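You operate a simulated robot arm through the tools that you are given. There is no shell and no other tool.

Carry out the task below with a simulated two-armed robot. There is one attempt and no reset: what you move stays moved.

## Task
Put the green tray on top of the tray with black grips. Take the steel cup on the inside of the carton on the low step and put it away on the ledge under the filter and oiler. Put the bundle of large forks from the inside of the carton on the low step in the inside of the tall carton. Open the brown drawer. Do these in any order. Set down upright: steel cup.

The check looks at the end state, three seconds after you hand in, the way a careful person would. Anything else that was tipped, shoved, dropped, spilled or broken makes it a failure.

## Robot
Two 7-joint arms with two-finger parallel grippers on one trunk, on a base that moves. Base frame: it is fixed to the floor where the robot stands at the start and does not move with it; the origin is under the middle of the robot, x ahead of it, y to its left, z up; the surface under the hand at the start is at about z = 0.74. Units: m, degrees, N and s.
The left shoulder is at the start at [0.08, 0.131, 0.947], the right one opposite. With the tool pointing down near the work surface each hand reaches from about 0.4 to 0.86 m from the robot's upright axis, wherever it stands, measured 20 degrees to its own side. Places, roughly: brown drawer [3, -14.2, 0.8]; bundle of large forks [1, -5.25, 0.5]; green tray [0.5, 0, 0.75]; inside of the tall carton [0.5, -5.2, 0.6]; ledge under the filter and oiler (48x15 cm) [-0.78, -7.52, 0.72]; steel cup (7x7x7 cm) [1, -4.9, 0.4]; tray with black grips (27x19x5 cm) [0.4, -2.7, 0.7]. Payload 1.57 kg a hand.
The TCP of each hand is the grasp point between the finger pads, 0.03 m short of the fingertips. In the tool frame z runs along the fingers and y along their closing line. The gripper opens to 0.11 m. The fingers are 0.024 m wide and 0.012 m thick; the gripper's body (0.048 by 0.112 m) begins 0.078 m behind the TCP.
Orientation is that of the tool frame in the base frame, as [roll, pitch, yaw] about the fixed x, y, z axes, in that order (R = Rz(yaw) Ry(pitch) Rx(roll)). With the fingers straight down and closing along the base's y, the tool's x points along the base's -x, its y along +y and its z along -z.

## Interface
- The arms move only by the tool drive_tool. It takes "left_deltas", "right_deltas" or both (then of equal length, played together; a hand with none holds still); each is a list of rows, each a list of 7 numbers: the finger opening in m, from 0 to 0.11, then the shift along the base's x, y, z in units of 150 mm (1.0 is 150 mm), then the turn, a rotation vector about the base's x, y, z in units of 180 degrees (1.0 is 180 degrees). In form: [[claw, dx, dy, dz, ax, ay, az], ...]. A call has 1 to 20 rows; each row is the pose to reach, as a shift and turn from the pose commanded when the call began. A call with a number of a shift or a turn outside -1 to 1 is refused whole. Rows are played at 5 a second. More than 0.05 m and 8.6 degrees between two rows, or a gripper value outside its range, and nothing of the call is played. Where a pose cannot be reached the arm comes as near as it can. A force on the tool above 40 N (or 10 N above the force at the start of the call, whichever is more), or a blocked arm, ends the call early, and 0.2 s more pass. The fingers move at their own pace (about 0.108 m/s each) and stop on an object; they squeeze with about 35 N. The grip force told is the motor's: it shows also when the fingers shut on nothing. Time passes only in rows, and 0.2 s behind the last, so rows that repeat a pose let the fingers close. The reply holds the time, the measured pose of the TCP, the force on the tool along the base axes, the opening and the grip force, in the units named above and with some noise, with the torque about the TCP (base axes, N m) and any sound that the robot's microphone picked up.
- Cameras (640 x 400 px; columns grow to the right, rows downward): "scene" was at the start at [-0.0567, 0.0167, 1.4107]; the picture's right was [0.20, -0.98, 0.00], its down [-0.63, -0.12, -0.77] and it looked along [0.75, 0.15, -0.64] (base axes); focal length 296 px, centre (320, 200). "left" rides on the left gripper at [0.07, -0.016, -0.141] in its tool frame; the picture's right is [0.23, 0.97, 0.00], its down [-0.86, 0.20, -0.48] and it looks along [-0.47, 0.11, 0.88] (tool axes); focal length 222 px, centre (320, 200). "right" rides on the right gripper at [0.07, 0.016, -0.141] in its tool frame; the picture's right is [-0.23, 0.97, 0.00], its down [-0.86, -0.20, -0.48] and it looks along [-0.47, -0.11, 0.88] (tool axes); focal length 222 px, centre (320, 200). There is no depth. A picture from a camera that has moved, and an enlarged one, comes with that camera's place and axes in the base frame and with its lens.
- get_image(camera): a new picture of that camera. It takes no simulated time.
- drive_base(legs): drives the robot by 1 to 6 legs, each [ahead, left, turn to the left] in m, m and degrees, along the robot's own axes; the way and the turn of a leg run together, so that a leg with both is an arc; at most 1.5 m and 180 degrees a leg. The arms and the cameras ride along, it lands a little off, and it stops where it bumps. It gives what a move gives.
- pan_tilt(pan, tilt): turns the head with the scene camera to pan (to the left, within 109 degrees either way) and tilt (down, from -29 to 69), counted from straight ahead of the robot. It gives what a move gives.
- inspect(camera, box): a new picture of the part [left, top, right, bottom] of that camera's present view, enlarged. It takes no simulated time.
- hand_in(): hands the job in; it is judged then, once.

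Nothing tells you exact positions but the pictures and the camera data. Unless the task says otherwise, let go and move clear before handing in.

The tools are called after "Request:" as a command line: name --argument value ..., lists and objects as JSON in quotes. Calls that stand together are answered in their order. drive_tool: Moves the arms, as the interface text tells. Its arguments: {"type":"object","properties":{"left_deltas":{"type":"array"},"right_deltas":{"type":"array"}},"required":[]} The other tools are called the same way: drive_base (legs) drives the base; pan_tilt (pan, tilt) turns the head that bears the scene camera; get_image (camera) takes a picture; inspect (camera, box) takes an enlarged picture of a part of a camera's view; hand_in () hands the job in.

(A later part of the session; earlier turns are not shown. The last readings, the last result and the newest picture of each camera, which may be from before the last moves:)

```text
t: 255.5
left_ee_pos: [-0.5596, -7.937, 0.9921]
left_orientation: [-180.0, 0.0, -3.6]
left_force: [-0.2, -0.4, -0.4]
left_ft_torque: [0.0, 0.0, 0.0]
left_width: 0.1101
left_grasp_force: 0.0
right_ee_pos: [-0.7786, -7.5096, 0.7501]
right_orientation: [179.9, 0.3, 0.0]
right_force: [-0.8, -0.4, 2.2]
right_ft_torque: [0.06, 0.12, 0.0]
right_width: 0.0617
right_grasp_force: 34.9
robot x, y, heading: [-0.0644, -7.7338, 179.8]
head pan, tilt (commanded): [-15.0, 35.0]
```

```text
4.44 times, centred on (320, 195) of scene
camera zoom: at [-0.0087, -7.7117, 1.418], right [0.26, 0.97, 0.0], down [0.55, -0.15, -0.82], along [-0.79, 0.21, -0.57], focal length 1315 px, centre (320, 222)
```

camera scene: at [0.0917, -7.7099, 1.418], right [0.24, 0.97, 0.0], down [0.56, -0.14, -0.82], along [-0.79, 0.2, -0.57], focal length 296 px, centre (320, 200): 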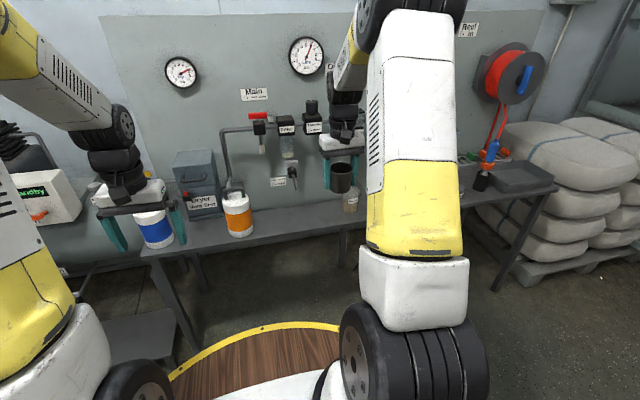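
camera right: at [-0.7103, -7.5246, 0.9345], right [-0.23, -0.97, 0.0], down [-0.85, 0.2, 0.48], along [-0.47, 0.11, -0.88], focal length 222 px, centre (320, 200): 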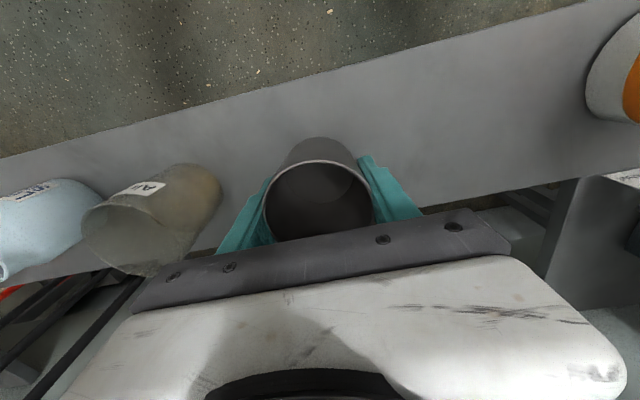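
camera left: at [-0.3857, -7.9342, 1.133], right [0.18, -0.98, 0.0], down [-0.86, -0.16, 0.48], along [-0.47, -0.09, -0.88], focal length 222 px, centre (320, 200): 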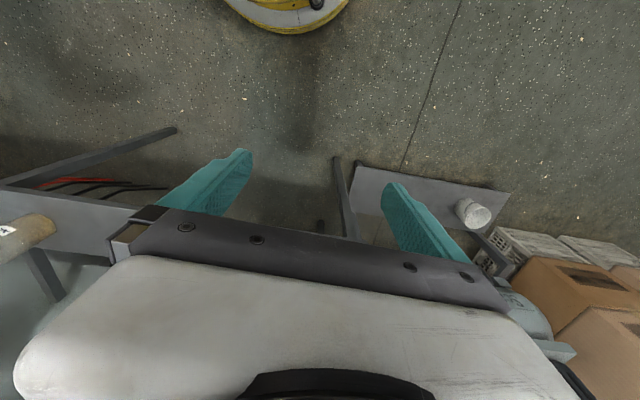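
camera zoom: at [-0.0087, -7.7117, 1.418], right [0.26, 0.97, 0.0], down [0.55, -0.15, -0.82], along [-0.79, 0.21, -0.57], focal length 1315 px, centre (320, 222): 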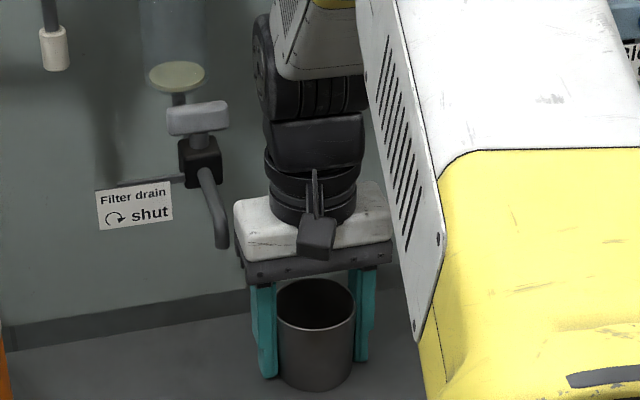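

The cup stands upright on the ledge. Opening the fingers gently.

Request:
drive_tool --right_deltas '[[0.066, 0, 0, 0, 0, 0, 0], [0.072, 0, 0, 0, 0, 0, 0], [0.08, 0, 0, 0, 0, 0, 0], [0.08, 0, 0, 0, 0, 0, 0]]'

Request:
inspect --camera "right" --box '[160, 100, 480, 260]'

```text
t: 256.5
left_ee_pos: [-0.5596, -7.9373, 0.9922]
left_orientation: [-179.9, 0.1, -3.5]
left_force: [0.5, 0.3, -0.2]
left_ft_torque: [-0.02, 0.01, 0.0]
left_width: 0.1103
left_grasp_force: 0.1
right_ee_pos: [-0.7796, -7.5099, 0.7512]
right_orientation: [179.9, 0.2, -0.1]
right_force: [-0.9, 0.6, -0.4]
right_ft_torque: [-0.01, -0.07, -0.04]
right_width: 0.0799
right_grasp_force: 0.0
robot x, y, heading: [-0.0654, -7.7358, 180.1]
head pan, tilt (commanded): [-15.0, 35.0]
```

```text
2.00 times, centred on (320, 180) of right
camera zoom: at [-0.7099, -7.5257, 0.8913], right [-0.23, -0.97, 0.0], down [-0.85, 0.2, 0.48], along [-0.47, 0.11, -0.88], focal length 444 px, centre (320, 240)
```

zoom: 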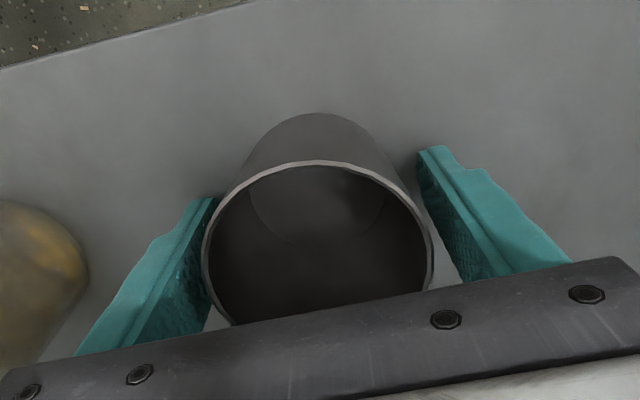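

Released. Lifting the right hand straight up, slowly at first.

Request:
drive_tool --right_deltas '[[0.08, 0, 0, 0.05, 0, 0, 0], [0.08, 0, 0, 0.15, 0, 0, 0], [0.08, 0, 0, 0.3, 0, 0, 0], [0.08, 0, 0, 0.5, 0, 0, 0], [0.08, 0, 0, 0.75, 0, 0, 0], [0.08, 0, 0, 1.0, 0, 0, 0]]'

Request:
inspect --camera "right" --box '[120, 40, 520, 260]'

Request:
inspect --camera "scene" --box '[240, 120, 380, 250]'

```text
t: 257.9
left_ee_pos: [-0.56, -7.9367, 0.9924]
left_orientation: [-180.0, 0.0, -3.5]
left_force: [-0.6, 0.6, -0.2]
left_ft_torque: [0.01, -0.01, 0.01]
left_width: 0.1099
left_grasp_force: 0.0
right_ee_pos: [-0.7796, -7.51, 0.9002]
right_orientation: [180.0, 0.4, -0.1]
right_force: [-0.3, -0.6, 0.4]
right_ft_torque: [-0.02, -0.02, -0.02]
right_width: 0.0799
right_grasp_force: 0.0
robot x, y, heading: [-0.0642, -7.7345, 179.9]
head pan, tilt (commanded): [-15.0, 35.0]
```

```text
1.60 times, centred on (320, 150) of right
camera zoom: at [-0.7105, -7.5258, 1.0408], right [-0.23, -0.97, 0.0], down [-0.85, 0.2, 0.48], along [-0.47, 0.11, -0.88], focal length 355 px, centre (320, 280)
```

zoom: 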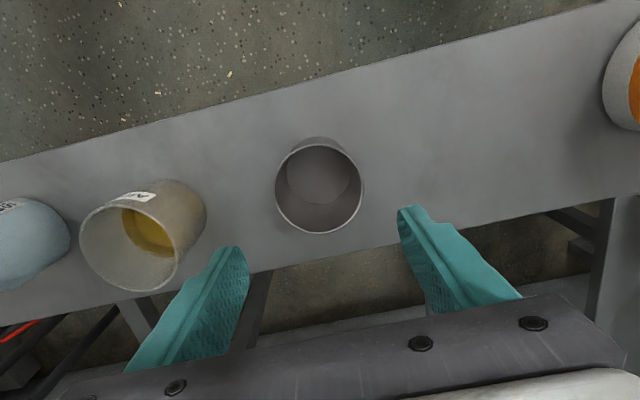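

```text
3.08 times, centred on (310, 185) of scene
camera zoom: at [-0.009, -7.7117, 1.418], right [0.26, 0.97, 0.0], down [0.55, -0.15, -0.82], along [-0.79, 0.21, -0.57], focal length 910 px, centre (351, 246)
```

zoom: 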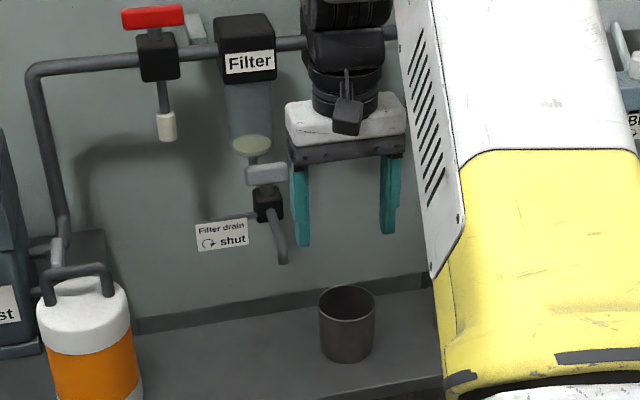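

The cup stands upright on the ledge. I'll pull the right hand back to carry position and back away.

Request:
drive_tool --right_deltas '[[0.08, 0.25, 0, 0.05, 0, 0, 0], [0.08, 0.5, 0, 0.15, 0, 0, 0], [0.1, 0.75, 0, 0.3, 0, 0, 0], [0.11, 1.0, 0, 0.45, 0, 0, 0], [0.11, 1.0, 0, 0.6, 0, 0, 0]]'

Request:
drive_base --legs '[[-0.7, 0, 0]]'

Request:
pan_tilt --pan 80 --tilt 15

Request:
get_image --camera "scene"

Request:
pan_tilt --pan 0 --tilt 25

Request:
get_image --camera "scene"

```text
t: 259.1
left_ee_pos: [-0.5592, -7.9386, 0.9909]
left_orientation: [180.0, 0.0, -3.5]
left_force: [0.3, -0.2, 0.0]
left_ft_torque: [-0.01, -0.04, -0.04]
left_width: 0.1101
left_grasp_force: 0.1
right_ee_pos: [-0.6301, -7.5101, 0.9898]
right_orientation: [179.9, 0.3, -0.1]
right_force: [0.7, -0.7, 0.6]
right_ft_torque: [0.01, 0.01, 0.0]
right_width: 0.11
right_grasp_force: 0.1
robot x, y, heading: [-0.0632, -7.7321, 179.7]
head pan, tilt (commanded): [-15.0, 35.0]
```

```text
t: 262.9
left_ee_pos: [0.1379, -7.9388, 0.992]
left_orientation: [-180.0, 0.0, -3.5]
left_force: [0.9, -0.2, -0.3]
left_ft_torque: [-0.04, -0.02, -0.03]
left_width: 0.11
left_grasp_force: 0.2
right_ee_pos: [0.0678, -7.5104, 0.9885]
right_orientation: [179.9, 0.5, -0.2]
right_force: [-0.4, -0.1, 0.0]
right_ft_torque: [-0.02, 0.04, 0.01]
right_width: 0.11
right_grasp_force: 0.0
robot x, y, heading: [0.634, -7.7359, 179.9]
head pan, tilt (commanded): [-15.0, 35.0]
```

```text
t: 264.6
left_ee_pos: [0.1371, -7.9386, 0.9916]
left_orientation: [-179.9, 0.1, -3.6]
left_force: [-0.2, -0.2, 1.2]
left_ft_torque: [0.01, -0.02, 0.02]
left_width: 0.1099
left_grasp_force: 0.0
right_ee_pos: [0.0676, -7.5095, 0.9889]
right_orientation: [179.9, 0.3, -0.2]
right_force: [0.3, -0.1, -0.6]
right_ft_torque: [-0.01, 0.0, 0.0]
right_width: 0.1101
right_grasp_force: 0.1
robot x, y, heading: [0.6368, -7.7366, 179.8]
head pan, tilt (commanded): [80.0, 15.0]
```

```text
taken
camera scene: at [0.7574, -7.8277, 1.45], right [-0.98, 0.18, 0.0], down [0.05, 0.25, -0.97], along [-0.17, -0.95, -0.26], focal length 296 px, centre (320, 200)
```

scene: 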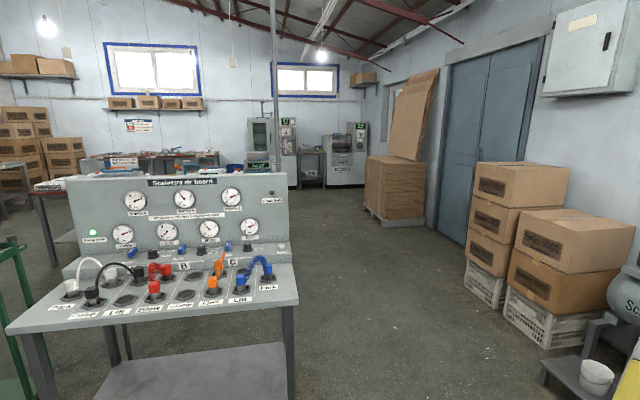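

```text
t: 266.2
left_ee_pos: [0.138, -7.9378, 0.9926]
left_orientation: [179.9, 0.0, -3.4]
left_force: [-0.7, 0.0, 0.6]
left_ft_torque: [-0.01, 0.04, -0.01]
left_width: 0.11
left_grasp_force: 0.1
right_ee_pos: [0.0678, -7.5102, 0.9899]
right_orientation: [179.9, 0.2, -0.1]
right_force: [0.8, 0.9, 0.4]
right_ft_torque: [0.01, 0.0, -0.04]
right_width: 0.1101
right_grasp_force: 0.0
robot x, y, heading: [0.6417, -7.7371, 179.8]
head pan, tilt (commanded): [0.0, 25.0]
```

```text
taken
camera scene: at [0.6817, -7.7356, 1.4338], right [0.0, 1.0, 0.0], down [0.42, 0.0, -0.91], along [-0.91, 0.0, -0.42], focal length 296 px, centre (320, 200)
```

scene: 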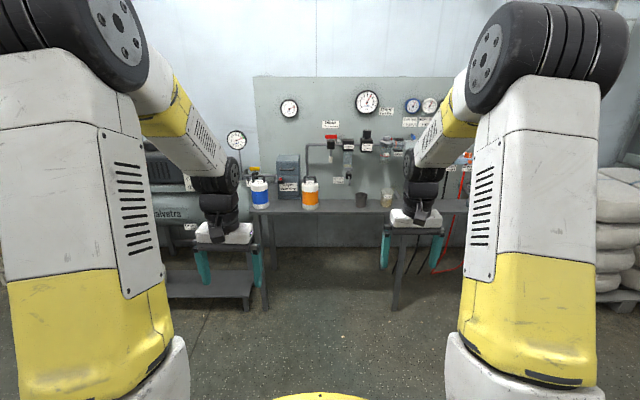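

All good on the ledge. Now for the brown drawer far ahead at about [3, −14.2]. An air-board console blocks the direct way, with a clear passage on its right (x≈0). I'll turn left to face −y and shift over.

Request:
drive_base --legs '[[0, 0, 90], [0, -0.6, 0]]'

Request:
pan_tilt --pan 0 --tilt 20

Request:
get_image --camera "scene"

```text
t: 273.5
left_ee_pos: [0.2186, -8.2337, 0.9919]
left_orientation: [180.0, 0.1, 86.4]
left_force: [0.1, -0.4, 0.1]
left_ft_torque: [0.01, 0.01, -0.03]
left_width: 0.11
left_grasp_force: 0.0
right_ee_pos: [-0.2097, -8.3038, 0.9908]
right_orientation: [179.9, 0.3, 89.8]
right_force: [-1.1, -0.4, 0.3]
right_ft_torque: [0.01, -0.01, -0.02]
right_width: 0.1102
right_grasp_force: 0.1
robot x, y, heading: [0.0214, -7.7357, -90.2]
head pan, tilt (commanded): [0.0, 25.0]
```

```text
t: 274.1
left_ee_pos: [0.2185, -8.2341, 0.9926]
left_orientation: [180.0, 0.0, 86.4]
left_force: [-0.6, -0.1, 0.6]
left_ft_torque: [-0.03, 0.01, 0.01]
left_width: 0.1098
left_grasp_force: 0.1
right_ee_pos: [-0.2098, -8.3042, 0.9894]
right_orientation: [179.9, 0.3, 89.8]
right_force: [-0.3, -0.4, 0.6]
right_ft_torque: [0.02, 0.01, 0.01]
right_width: 0.1099
right_grasp_force: 0.2
robot x, y, heading: [0.0164, -7.7364, -90.2]
head pan, tilt (commanded): [0.0, 20.0]
```

```text
taken
camera scene: at [0.0166, -7.6904, 1.4418], right [-1.0, 0.0, 0.0], down [0.0, 0.34, -0.94], along [0.0, -0.94, -0.34], focal length 296 px, centre (320, 200)
```

scene: 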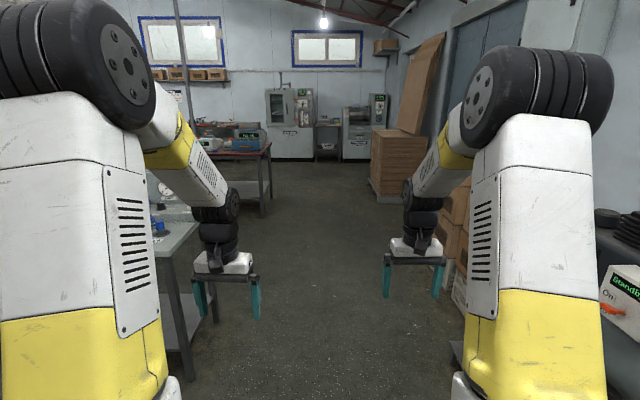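

The passage is clear. Driving ahead about 2.6 m, then looking for the drawer.

Request:
drive_base --legs '[[1.4, 0, 0], [1.2, 0, 0]]'

Request:
pan_tilt --pan 30 --tilt 20

Request:
get_image --camera "scene"

Request:
pan_tilt --pan 0 --tilt 15

Request:
get_image --camera "scene"

Request:
pan_tilt --pan 70 --tilt 20

Request:
get_image --camera "scene"

```text
t: 286.7
left_ee_pos: [0.2239, -10.812, 0.9922]
left_orientation: [-180.0, 0.1, 86.8]
left_force: [0.7, -0.5, 0.6]
left_ft_torque: [0.03, 0.01, 0.01]
left_width: 0.1103
left_grasp_force: 0.1
right_ee_pos: [-0.2045, -10.8843, 0.9894]
right_orientation: [180.0, 0.2, 90.2]
right_force: [-0.4, -0.3, 0.0]
right_ft_torque: [-0.02, 0.01, 0.0]
right_width: 0.1101
right_grasp_force: 0.0
robot x, y, heading: [0.0173, -10.3124, -89.8]
head pan, tilt (commanded): [0.0, 20.0]
```

```text
t: 287.7
left_ee_pos: [0.2238, -10.812, 0.992]
left_orientation: [-179.9, 0.1, 86.7]
left_force: [0.3, 0.3, 0.0]
left_ft_torque: [-0.01, 0.0, -0.02]
left_width: 0.1102
left_grasp_force: 0.0
right_ee_pos: [-0.2041, -10.8843, 0.9897]
right_orientation: [179.8, 0.3, 90.2]
right_force: [0.3, 0.4, 0.2]
right_ft_torque: [0.0, 0.01, 0.02]
right_width: 0.1103
right_grasp_force: 0.1
robot x, y, heading: [0.0196, -10.3211, -90.1]
head pan, tilt (commanded): [30.0, 20.0]
```

```text
taken
camera scene: at [0.0641, -10.257, 1.4419], right [-0.86, -0.5, 0.0], down [-0.17, 0.3, -0.94], along [0.47, -0.81, -0.34], focal length 296 px, centre (320, 200)
```

scene: 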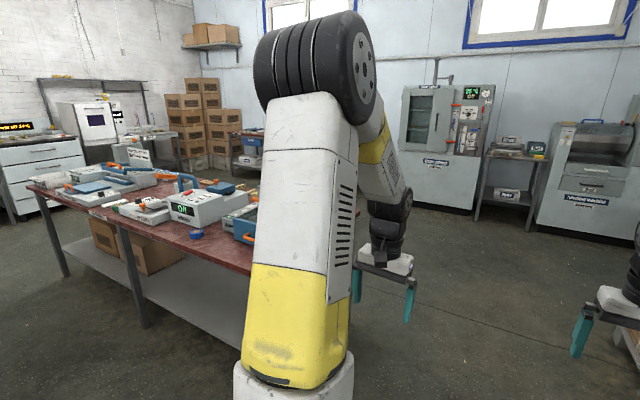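

```text
t: 288.6
left_ee_pos: [0.2234, -10.8127, 0.9921]
left_orientation: [180.0, 0.0, 86.7]
left_force: [0.6, 0.4, -0.4]
left_ft_torque: [0.0, 0.02, -0.06]
left_width: 0.11
left_grasp_force: 0.0
right_ee_pos: [-0.204, -10.8858, 0.9888]
right_orientation: [179.8, 0.3, 90.2]
right_force: [-0.4, 0.9, -0.1]
right_ft_torque: [-0.02, -0.01, 0.01]
right_width: 0.1101
right_grasp_force: 0.1
robot x, y, heading: [0.02, -10.3144, -89.8]
head pan, tilt (commanded): [0.0, 15.0]
```

```text
taken
camera scene: at [0.0177, -10.2699, 1.45], right [-1.0, 0.0, 0.0], down [0.0, 0.26, -0.97], along [0.0, -0.97, -0.26], focal length 296 px, centre (320, 200)
```

scene: 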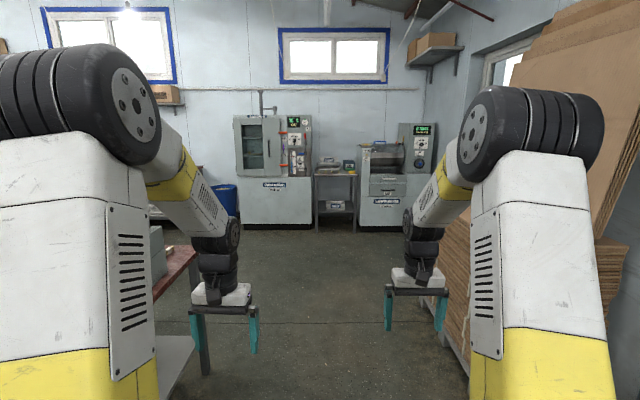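

```text
t: 290.0
left_ee_pos: [0.2233, -10.8121, 0.991]
left_orientation: [-179.9, 0.1, 86.7]
left_force: [0.6, 0.7, -0.4]
left_ft_torque: [-0.03, 0.0, 0.04]
left_width: 0.1101
left_grasp_force: 0.0
right_ee_pos: [-0.2048, -10.8839, 0.9885]
right_orientation: [179.9, 0.3, 90.1]
right_force: [-0.6, 0.2, 0.9]
right_ft_torque: [0.0, 0.0, 0.02]
right_width: 0.1099
right_grasp_force: 0.0
robot x, y, heading: [0.0148, -10.3177, -89.8]
head pan, tilt (commanded): [70.0, 20.0]
```

```text
taken
camera scene: at [0.1049, -10.2081, 1.4419], right [-0.34, -0.94, 0.0], down [-0.32, 0.12, -0.94], along [0.88, -0.32, -0.34], focal length 296 px, centre (320, 200)
```

scene: 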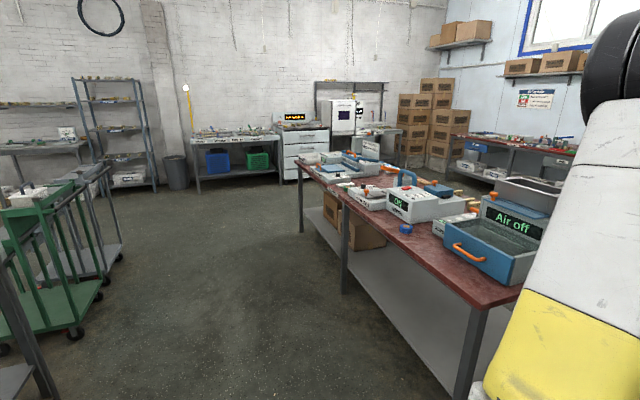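

A red table with instruments is on the left; a bench along the back wall likely holds the drawer. I'll drive down to y≈−12.9 and look left.

Request:
drive_base --legs '[[1.4, 0, 0], [1.1, 0, 0]]'

Request:
pan_tilt --pan 65 --tilt 20

Request:
get_image --camera "scene"

Request:
pan_tilt --pan 30 --tilt 20

Request:
get_image --camera "scene"

```text
t: 302.3
left_ee_pos: [0.2906, -13.3157, 0.9921]
left_orientation: [180.0, -0.1, 88.5]
left_force: [0.0, 0.0, 0.8]
left_ft_torque: [-0.01, 0.01, 0.02]
left_width: 0.1101
left_grasp_force: 0.1
right_ee_pos: [-0.1349, -13.4001, 0.9886]
right_orientation: [179.9, 0.3, 91.9]
right_force: [0.5, -1.0, 0.2]
right_ft_torque: [-0.01, 0.02, 0.04]
right_width: 0.11
right_grasp_force: 0.1
robot x, y, heading: [0.072, -12.8227, -88.2]
head pan, tilt (commanded): [70.0, 20.0]
```

```text
t: 302.9
left_ee_pos: [0.2907, -13.3145, 0.9924]
left_orientation: [-180.0, 0.0, 88.4]
left_force: [0.0, -0.1, 1.0]
left_ft_torque: [0.01, 0.02, -0.01]
left_width: 0.11
left_grasp_force: 0.1
right_ee_pos: [-0.1339, -13.3999, 0.989]
right_orientation: [179.8, 0.3, 91.9]
right_force: [-0.3, -0.2, 0.1]
right_ft_torque: [0.02, 0.01, 0.02]
right_width: 0.1103
right_grasp_force: 0.0
robot x, y, heading: [0.0705, -12.8277, -88.1]
head pan, tilt (commanded): [65.0, 20.0]
```

```text
taken
camera scene: at [0.1513, -12.723, 1.4419], right [-0.39, -0.92, 0.0], down [-0.31, 0.13, -0.94], along [0.86, -0.37, -0.34], focal length 296 px, centre (320, 200)
```

scene: 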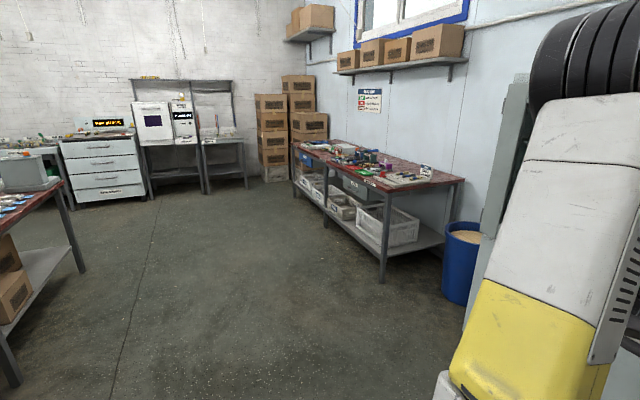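

```text
t: 304.0
left_ee_pos: [0.2907, -13.3163, 0.9933]
left_orientation: [180.0, 0.0, 88.5]
left_force: [0.2, 0.5, -0.3]
left_ft_torque: [0.0, 0.01, 0.01]
left_width: 0.1101
left_grasp_force: 0.1
right_ee_pos: [-0.1342, -13.4005, 0.9904]
right_orientation: [179.9, 0.3, 91.9]
right_force: [-0.3, -0.3, -0.5]
right_ft_torque: [-0.03, 0.01, 0.04]
right_width: 0.1101
right_grasp_force: 0.0
robot x, y, heading: [0.0705, -12.8302, -88.2]
head pan, tilt (commanded): [30.0, 20.0]
```

```text
taken
camera scene: at [0.1149, -12.7655, 1.4419], right [-0.85, -0.53, 0.0], down [-0.18, 0.29, -0.94], along [0.5, -0.8, -0.34], focal length 296 px, centre (320, 200)
```

scene: 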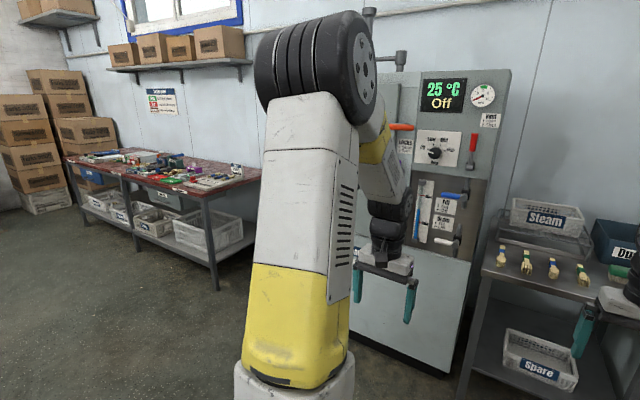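

A long red-topped bench runs along the back wall (front at y≈−14.0, x 1.8–4.2). I'll drive alongside it and face it.

Request:
drive_base --legs '[[0, 0, 88.2], [1.4, 0, 0], [1.1, 0, 0]]'

Request:
pan_tilt --pan -75 --tilt 30

Request:
get_image --camera "scene"

```text
t: 320.0
left_ee_pos: [3.0851, -12.6022, 0.9915]
left_orientation: [-180.0, 0.0, 178.6]
left_force: [0.6, 0.4, 0.1]
left_ft_torque: [-0.03, 0.02, 0.0]
left_width: 0.11
left_grasp_force: 0.1
right_ee_pos: [3.1711, -13.0269, 0.9896]
right_orientation: [179.9, 0.3, -178.2]
right_force: [-0.1, 0.8, -0.1]
right_ft_torque: [-0.01, 0.01, 0.04]
right_width: 0.11
right_grasp_force: 0.1
robot x, y, heading: [2.599, -12.8193, 1.8]
head pan, tilt (commanded): [30.0, 20.0]
```

```text
t: 321.8
left_ee_pos: [3.0853, -12.6023, 0.9923]
left_orientation: [180.0, 0.0, 178.4]
left_force: [-0.3, -0.7, 0.1]
left_ft_torque: [0.03, -0.03, 0.0]
left_width: 0.11
left_grasp_force: 0.1
right_ee_pos: [3.1708, -13.0271, 0.9899]
right_orientation: [179.9, 0.4, -178.2]
right_force: [-0.1, 0.2, -0.4]
right_ft_torque: [-0.02, 0.0, 0.02]
right_width: 0.1098
right_grasp_force: 0.1
robot x, y, heading: [2.5934, -12.8245, 2.0]
head pan, tilt (commanded): [-75.0, 30.0]
```

```text
taken
camera scene: at [2.4822, -12.9133, 1.4258], right [-0.96, -0.29, 0.0], down [-0.15, 0.48, -0.87], along [0.25, -0.83, -0.5], focal length 296 px, centre (320, 200)
```

scene: 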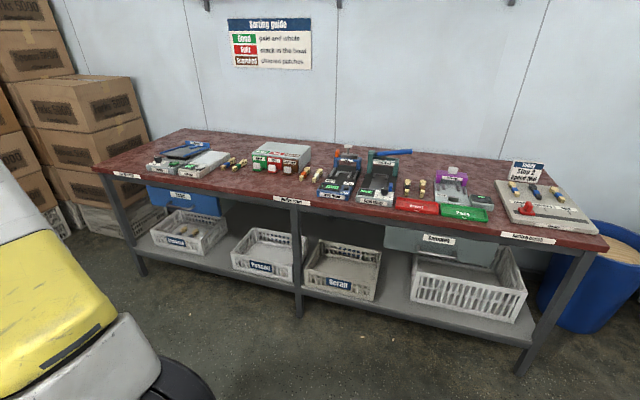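

It's a sorting bench; a "Sorting guide" lists colours including brown. I'll zoom in to find the brown drawer.

Request:
inspect --camera "scene" --box '[90, 120, 350, 260]'

Request:
inspect --camera "scene" --box '[300, 130, 620, 280]'

Request:
inspect --camera "scene" --box '[220, 10, 320, 80]'

```text
2.46 times, centred on (220, 190) of scene
camera zoom: at [2.4822, -12.9133, 1.4258], right [-0.96, -0.29, 0.0], down [-0.15, 0.48, -0.87], along [0.25, -0.83, -0.5], focal length 728 px, centre (566, 225)
```

zoom: 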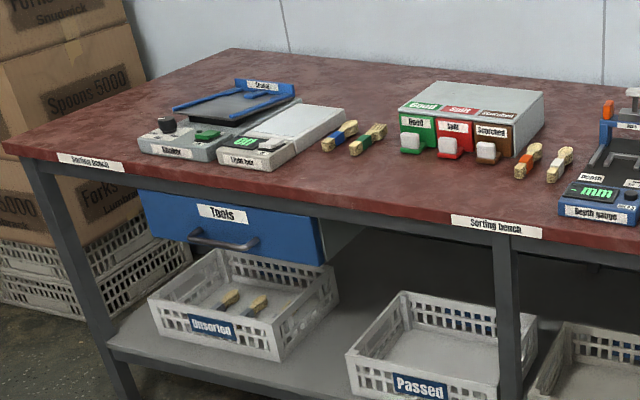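

```text
2.00 times, centred on (460, 205) of scene
camera zoom: at [2.4822, -12.9133, 1.4258], right [-0.96, -0.29, 0.0], down [-0.15, 0.48, -0.87], along [0.25, -0.83, -0.5], focal length 592 px, centre (40, 190)
```

zoom: 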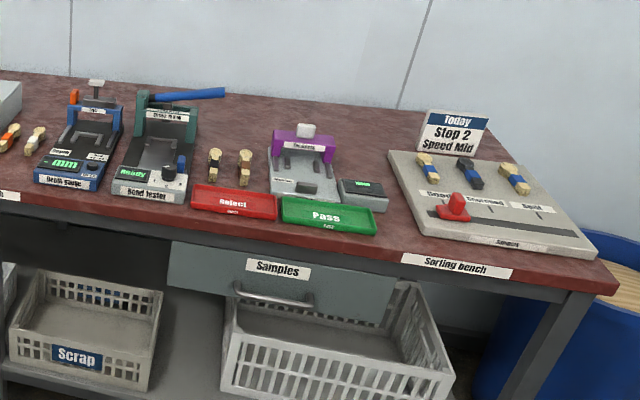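

```text
5.71 times, centred on (270, 45) of scene
camera zoom: at [2.4822, -12.9133, 1.4258], right [-0.96, -0.29, 0.0], down [-0.15, 0.48, -0.87], along [0.25, -0.83, -0.5], focal length 1691 px, centre (606, 1086)
```

zoom: 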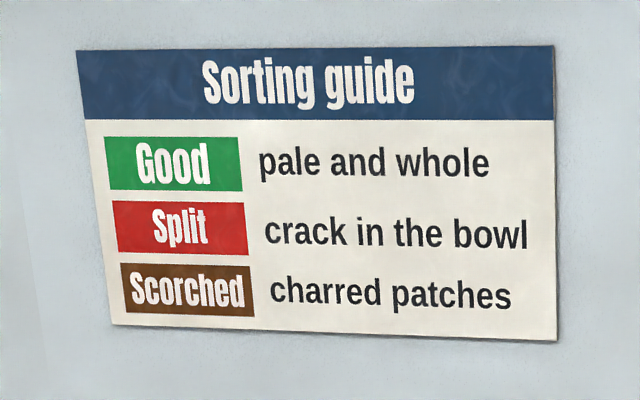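

The brown "Scorched" drawer is in the small three-drawer cabinet on the bench, at about [3.05, −14.26, 0.80], with a pale knob. I'll turn to face the bench and move closer.

Request:
drive_base --legs '[[0, 0, -92], [0.45, 0.2, 0]]'

Request:
pan_tilt --pan 10 --tilt 35

Request:
get_image --camera "scene"

Request:
get_image --camera "left"

```text
t: 328.6
left_ee_pos: [3.0149, -13.7589, 0.992]
left_orientation: [180.0, 0.0, 87.4]
left_force: [0.0, -0.2, 0.2]
left_ft_torque: [-0.02, -0.01, -0.05]
left_width: 0.1099
left_grasp_force: 0.0
right_ee_pos: [2.5886, -13.8356, 0.9895]
right_orientation: [180.0, 0.3, 90.8]
right_force: [0.9, -0.3, -0.7]
right_ft_torque: [0.04, 0.0, -0.02]
right_width: 0.1099
right_grasp_force: 0.1
robot x, y, heading: [2.8013, -13.2673, -89.1]
head pan, tilt (commanded): [-75.0, 30.0]
```

```text
t: 330.1
left_ee_pos: [3.016, -13.7589, 0.9914]
left_orientation: [-180.0, 0.0, 87.4]
left_force: [-0.3, 0.0, 0.1]
left_ft_torque: [-0.01, -0.02, 0.02]
left_width: 0.1097
left_grasp_force: 0.1
right_ee_pos: [2.5875, -13.835, 0.9898]
right_orientation: [179.9, 0.3, 90.7]
right_force: [0.2, 0.6, -0.1]
right_ft_torque: [0.03, 0.0, 0.01]
right_width: 0.1098
right_grasp_force: 0.1
robot x, y, heading: [2.8036, -13.262, -89.3]
head pan, tilt (commanded): [10.0, 35.0]
```

```text
taken
camera scene: at [2.818, -13.2116, 1.418], right [-0.98, -0.19, 0.0], down [-0.11, 0.56, -0.82], along [0.15, -0.8, -0.57], focal length 296 px, centre (320, 200)
```

scene: 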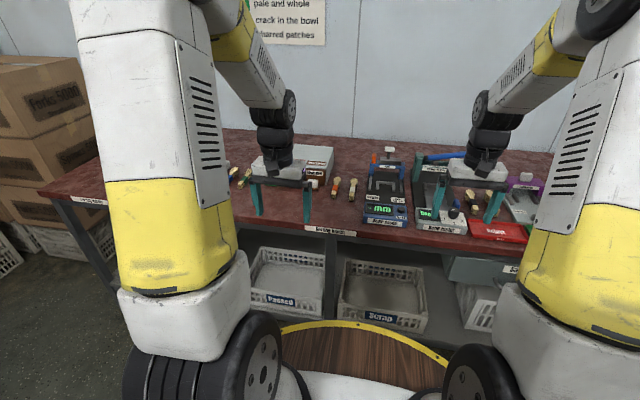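

```text
taken
camera left: at [3.0006, -13.6902, 1.133], right [0.98, 0.18, 0.0], down [0.16, -0.86, 0.48], along [0.09, -0.47, -0.88], focal length 222 px, centre (320, 200)
```

left: 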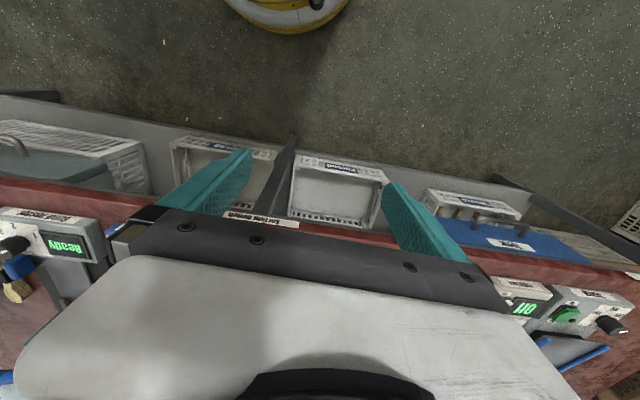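

The left hand hides the cabinet; I'll move it aside and look again.

Request:
drive_tool --left_deltas '[[0.11, 0.3, 0, 0, 0, 0, 0], [0.11, 0.6, 0, 0, 0, 0, 0], [0.11, 0.9, 0, 0.0, 0, 0, 0], [0.11, 1.0, 0, 0.0, 0, 0, 0]]'

Request:
get_image --camera "scene"

Request:
inspect --camera "scene" --box '[220, 120, 400, 240]'

```text
t: 331.1
left_ee_pos: [3.1652, -13.7579, 0.992]
left_orientation: [180.0, 0.0, 87.4]
left_force: [0.5, 0.3, 0.6]
left_ft_torque: [-0.01, -0.02, -0.01]
left_width: 0.1102
left_grasp_force: 0.1
right_ee_pos: [2.5875, -13.8349, 0.9888]
right_orientation: [179.9, 0.3, 90.8]
right_force: [0.4, 0.0, -0.3]
right_ft_torque: [-0.01, -0.05, 0.01]
right_width: 0.1099
right_grasp_force: 0.2
robot x, y, heading: [2.8014, -13.266, -89.3]
head pan, tilt (commanded): [10.0, 35.0]
```

```text
taken
camera scene: at [2.818, -13.2116, 1.418], right [-0.98, -0.19, 0.0], down [-0.11, 0.56, -0.82], along [0.15, -0.8, -0.57], focal length 296 px, centre (320, 200)
```

scene: 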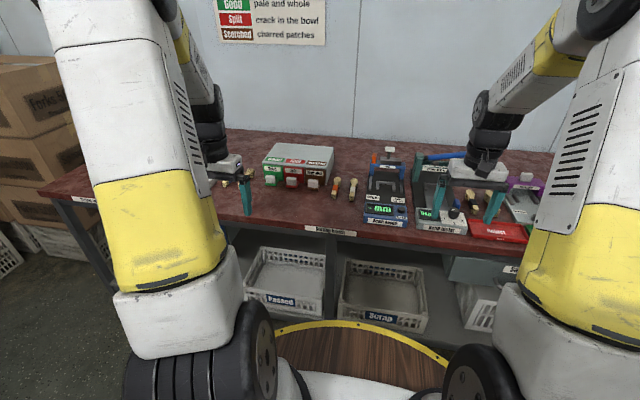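

```text
3.33 times, centred on (310, 180) of scene
camera zoom: at [2.818, -13.2116, 1.418], right [-0.98, -0.19, 0.0], down [-0.11, 0.56, -0.82], along [0.15, -0.8, -0.57], focal length 986 px, centre (353, 267)
```

zoom: 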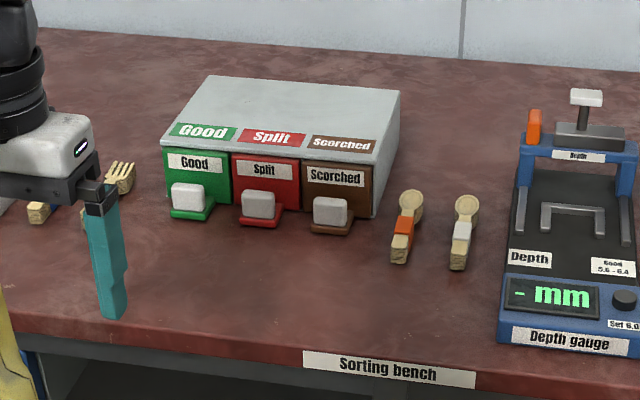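

Now I see the cabinet clearly. Zooming in on the brown drawer's knob.

Request:
inspect --camera "scene" --box '[255, 150, 345, 205]'

Request:
inspect --camera "scene" --box '[290, 160, 330, 195]'

```text
7.11 times, centred on (300, 178) of scene
camera zoom: at [2.818, -13.2116, 1.418], right [-0.98, -0.19, 0.0], down [-0.11, 0.56, -0.82], along [0.15, -0.8, -0.57], focal length 2104 px, centre (462, 360)
```

zoom: 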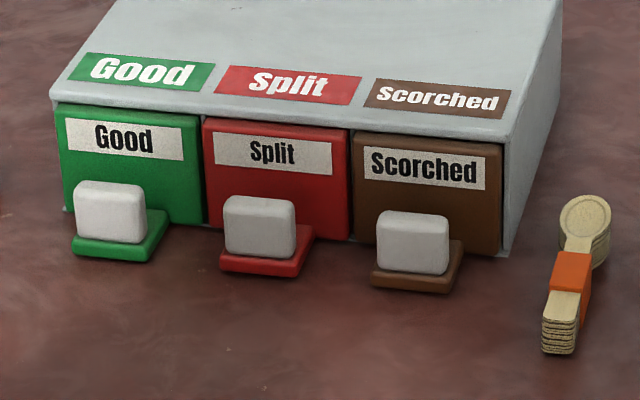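

```text
11.43 times, centred on (310, 178) of scene
camera zoom: at [2.818, -13.2116, 1.418], right [-0.98, -0.19, 0.0], down [-0.11, 0.56, -0.82], along [0.15, -0.8, -0.57], focal length 3381 px, centre (434, 457)
```

zoom: 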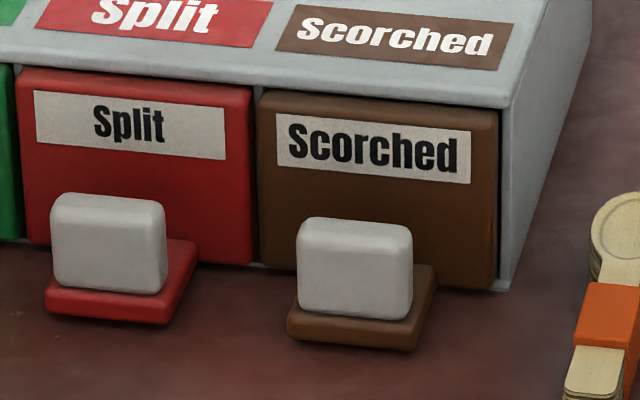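

The brown drawer's handle is a pale upright block on a brown lip at about [3.019, −14.147, 0.83]; the drawer face is at y≈−14.175 and the bench top at z≈0.80. I'll raise both hands for clearance over the bench devices, then move the base closer.

Request:
drive_tool --left_deltas '[[0.11, 0, 0, 0.25, 0, 0, 0.005], [0.11, 0, 0, 0.5, 0, 0, 0.01], [0.11, 0, 0, 0.6, 0, 0, 0.0144], [0.11, 0, 0, 0.6, 0, 0, 0.0144]]' --right_deltas '[[0.11, 0, 0.1, 0.3, 0, 0, 0], [0.11, 0, 0.2, 0.6, 0, 0, 0], [0.11, 0, 0.3, 0.9, 0, 0, 0], [0.11, 0, 0.4, 1.0, 0, 0, 0]]'

Request:
drive_base --legs '[[0.2, 0, -0.7]]'

Request:
pan_tilt --pan 10 --tilt 45

Request:
get_image --camera "scene"

Request:
get_image --camera "left"

```text
t: 332.1
left_ee_pos: [3.1643, -13.7577, 1.0838]
left_orientation: [-179.9, 0.0, 90.0]
left_force: [-0.4, 0.4, -0.8]
left_ft_torque: [0.01, 0.02, 0.0]
left_width: 0.1098
left_grasp_force: 0.1
right_ee_pos: [2.5897, -13.7751, 1.1399]
right_orientation: [179.8, 0.3, 90.8]
right_force: [0.1, 0.0, 0.0]
right_ft_torque: [0.03, 0.0, -0.02]
right_width: 0.11
right_grasp_force: 0.0
robot x, y, heading: [2.8007, -13.2645, -89.2]
head pan, tilt (commanded): [10.0, 35.0]
```

```text
t: 333.8
left_ee_pos: [3.16, -13.9645, 1.0846]
left_orientation: [-179.9, 0.0, 89.3]
left_force: [0.0, 0.9, 0.0]
left_ft_torque: [-0.02, -0.05, 0.0]
left_width: 0.1101
left_grasp_force: 0.1
right_ee_pos: [2.5844, -13.972, 1.1397]
right_orientation: [179.9, 0.4, 90.1]
right_force: [0.4, 0.6, 0.9]
right_ft_torque: [-0.03, 0.0, 0.0]
right_width: 0.11
right_grasp_force: 0.0
robot x, y, heading: [2.802, -13.4668, -89.7]
head pan, tilt (commanded): [10.0, 35.0]
```

```text
t: 334.5
left_ee_pos: [3.1602, -13.9644, 1.083]
left_orientation: [-180.0, 0.0, 89.4]
left_force: [-0.5, -0.1, -0.1]
left_ft_torque: [-0.02, 0.02, -0.02]
left_width: 0.11
left_grasp_force: 0.1
right_ee_pos: [2.5837, -13.972, 1.1394]
right_orientation: [179.9, 0.3, 90.0]
right_force: [0.2, 0.4, -0.9]
right_ft_torque: [0.01, 0.04, 0.03]
right_width: 0.11
right_grasp_force: 0.1
robot x, y, heading: [2.8023, -13.4652, -89.4]
head pan, tilt (commanded): [10.0, 45.0]
```

```text
taken
camera scene: at [2.8193, -13.4066, 1.4032], right [-0.98, -0.18, 0.0], down [-0.12, 0.7, -0.71], along [0.12, -0.7, -0.71], focal length 296 px, centre (320, 200)
```

scene: 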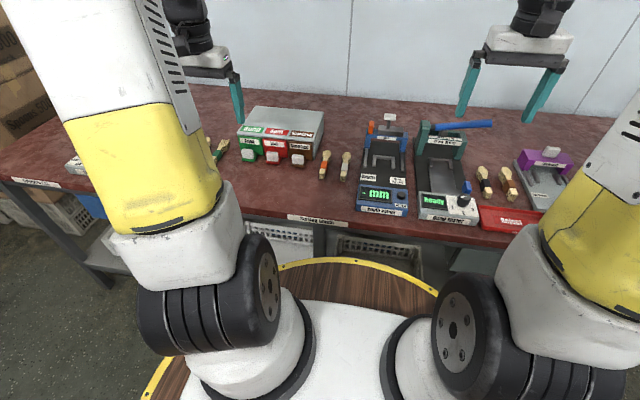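

```text
taken
camera left: at [3.1438, -13.8966, 1.2239], right [0.98, 0.22, 0.0], down [0.19, -0.86, 0.48], along [0.1, -0.47, -0.88], focal length 222 px, centre (320, 200)
```

left: 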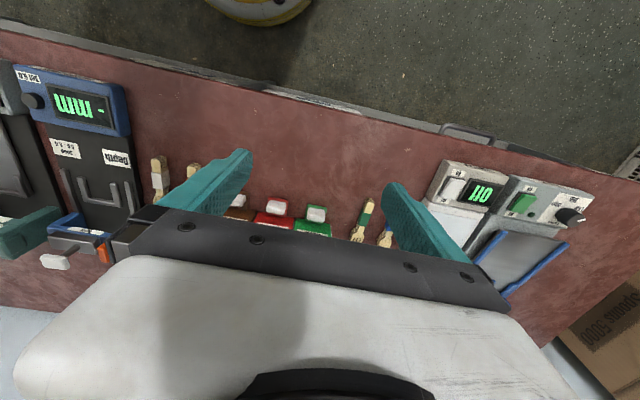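

Cross-checking the knob position with the left hand camera.

Request:
inspect --camera "left" --box '[200, 170, 360, 250]'

Request:
inspect --camera "scene" --box '[230, 90, 360, 190]'

```text
4.00 times, centred on (280, 210) of left
camera zoom: at [3.1438, -13.8966, 1.2239], right [0.98, 0.22, 0.0], down [0.19, -0.86, 0.48], along [0.1, -0.47, -0.88], focal length 888 px, centre (480, 160)
```

zoom: 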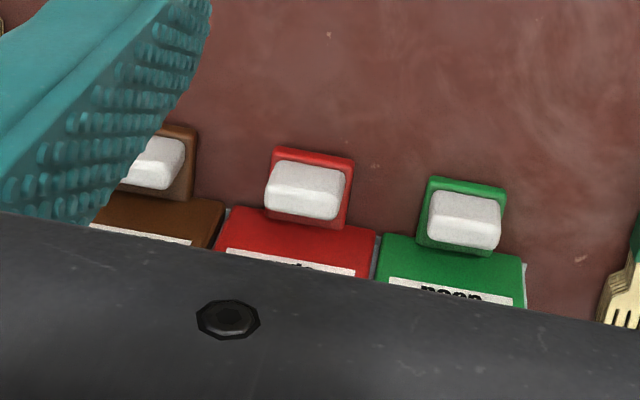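

```text
4.00 times, centred on (295, 140) of scene
camera zoom: at [2.8193, -13.4066, 1.4032], right [-0.98, -0.18, 0.0], down [-0.12, 0.7, -0.71], along [0.12, -0.7, -0.71], focal length 1183 px, centre (420, 440)
```

zoom: 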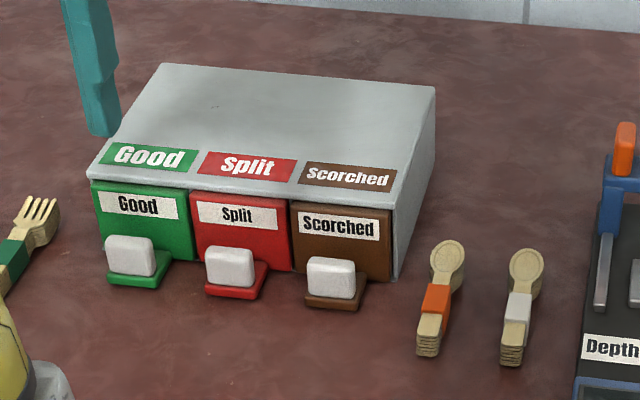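

The brown block's top centre is about [3.022, −14.137, 0.848]. I'll bring the left hand above it with a 7 cm opening.

Request:
drive_tool --left_deltas '[[0.07, -0.2, -0.2, 0, 0, 0, 0], [0.07, -0.4, -0.4, 0, 0, 0, 0], [0.07, -0.6, -0.6, 0, 0, 0, 0], [0.07, -0.8, -0.8, 0, 0, 0, 0], [0.07, -0.92, -1.0, 0.0, 0, 0, 0.003], [0.07, -0.92, -1.0, 0.0, 0, 0, 0.003]]'

Request:
get_image --camera "left"

Request:
get_image --camera "scene"

```text
t: 335.9
left_ee_pos: [3.0225, -14.1134, 1.0839]
left_orientation: [180.0, 0.0, 89.8]
left_force: [0.6, -0.2, 0.7]
left_ft_torque: [-0.01, -0.03, 0.04]
left_width: 0.0702
left_grasp_force: 0.0
right_ee_pos: [2.5846, -13.9726, 1.1401]
right_orientation: [180.0, 0.3, 90.1]
right_force: [0.2, 0.9, 0.0]
right_ft_torque: [0.0, -0.02, 0.01]
right_width: 0.1099
right_grasp_force: 0.0
robot x, y, heading: [2.8052, -13.4656, -89.9]
head pan, tilt (commanded): [10.0, 45.0]
```

```text
taken
camera left: at [3.0058, -14.0467, 1.2244], right [0.97, 0.22, 0.0], down [0.2, -0.86, 0.48], along [0.11, -0.47, -0.88], focal length 222 px, centre (320, 200)
```

left: 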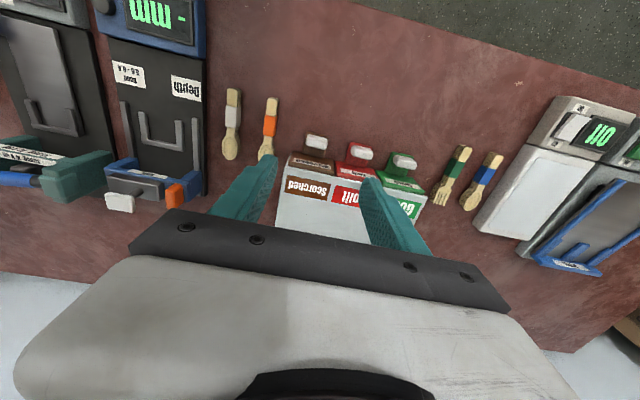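

```text
taken
camera scene: at [2.8192, -13.4066, 1.4032], right [-0.98, -0.18, 0.0], down [-0.12, 0.7, -0.71], along [0.12, -0.7, -0.71], focal length 296 px, centre (320, 200)
```

scene: 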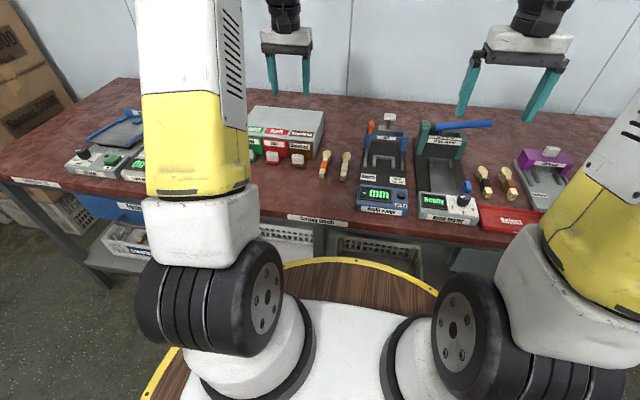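

Good view from above. Zooming for the exact block position.

Request:
inspect --camera "left" --box '[240, 100, 440, 240]'

Request:
inspect --camera "left" --box '[270, 115, 370, 185]'

```text
2.86 times, centred on (340, 170) of left
camera zoom: at [3.0058, -14.0467, 1.2244], right [0.97, 0.22, 0.0], down [0.2, -0.86, 0.48], along [0.11, -0.47, -0.88], focal length 635 px, centre (263, 286)
```

zoom: 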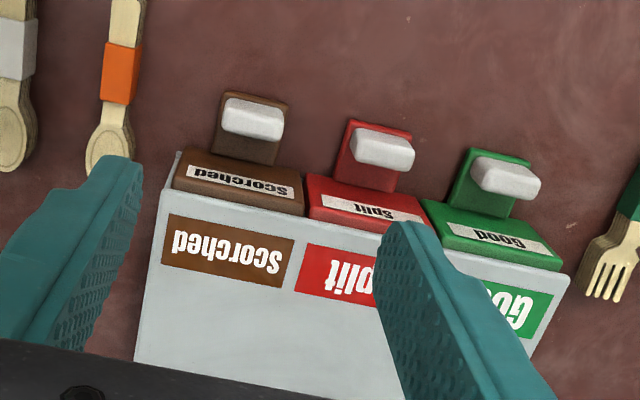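

```text
5.71 times, centred on (320, 150) of left
camera zoom: at [3.0058, -14.0467, 1.2244], right [0.97, 0.22, 0.0], down [0.2, -0.86, 0.48], along [0.11, -0.47, -0.88], focal length 1269 px, centre (320, 486)
```

zoom: 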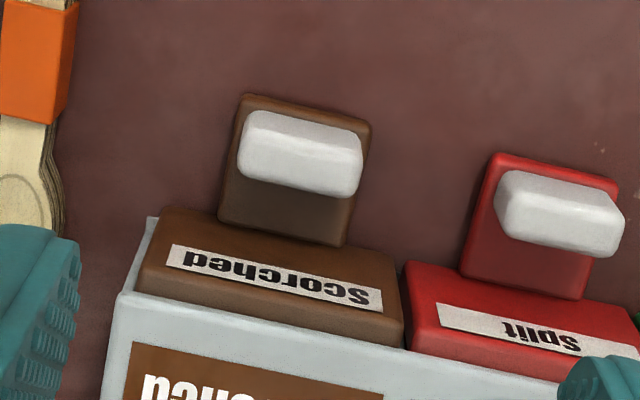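

The handle block sits about 2 cm off the drawer face, aligned with x. I'll align y and descend to just above grasp height.

Request:
drive_tool --left_deltas '[[0.07, -0.006, -0.174, -0.2, 0, 0, 0], [0.07, -0.006, -0.174, -0.4, 0, 0, 0], [0.07, -0.006, -0.174, -0.6, 0, 0, 0], [0.07, -0.006, -0.174, -0.8, 0, 0, 0], [0.07, -0.006, -0.174, -1.0, 0, 0, 0], [0.07, -0.006, -0.174, -1.0, 0, 0, 0]]'

Request:
get_image --camera "left"

Request:
inspect --camera "scene" --box '[240, 70, 360, 190]'

```text
t: 337.3
left_ee_pos: [3.0216, -14.1382, 0.9318]
left_orientation: [-180.0, 0.0, 89.9]
left_force: [0.1, 0.3, 0.2]
left_ft_torque: [-0.04, 0.01, 0.01]
left_width: 0.0698
left_grasp_force: 0.0
right_ee_pos: [2.5845, -13.9735, 1.1397]
right_orientation: [-180.0, 0.4, 90.2]
right_force: [-0.5, 0.2, 0.5]
right_ft_torque: [0.01, 0.0, -0.04]
right_width: 0.11
right_grasp_force: 0.1
robot x, y, heading: [2.8077, -13.4658, -89.8]
head pan, tilt (commanded): [10.0, 45.0]
```

```text
taken
camera left: at [3.0047, -14.0722, 1.0735], right [0.97, 0.22, 0.0], down [0.2, -0.86, 0.48], along [0.11, -0.47, -0.88], focal length 222 px, centre (320, 200)
```

left: 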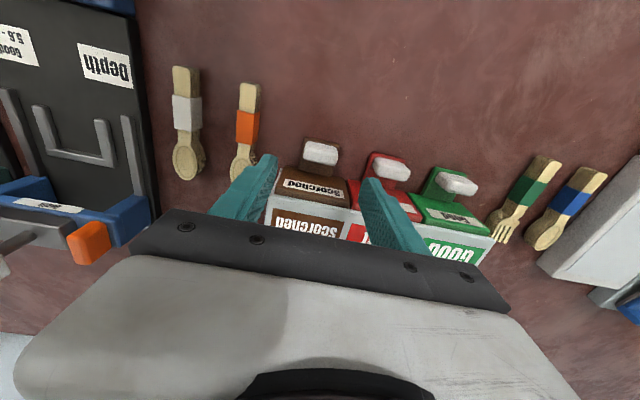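

```text
3.33 times, centred on (300, 130) of scene
camera zoom: at [2.8192, -13.4066, 1.4032], right [-0.98, -0.18, 0.0], down [-0.12, 0.7, -0.71], along [0.12, -0.7, -0.71], focal length 986 px, centre (387, 433)
```

zoom: 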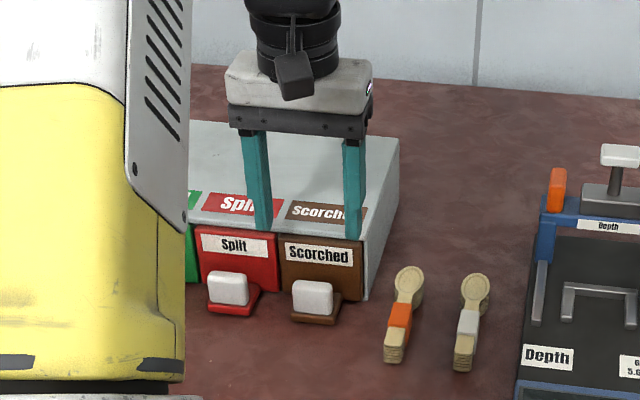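

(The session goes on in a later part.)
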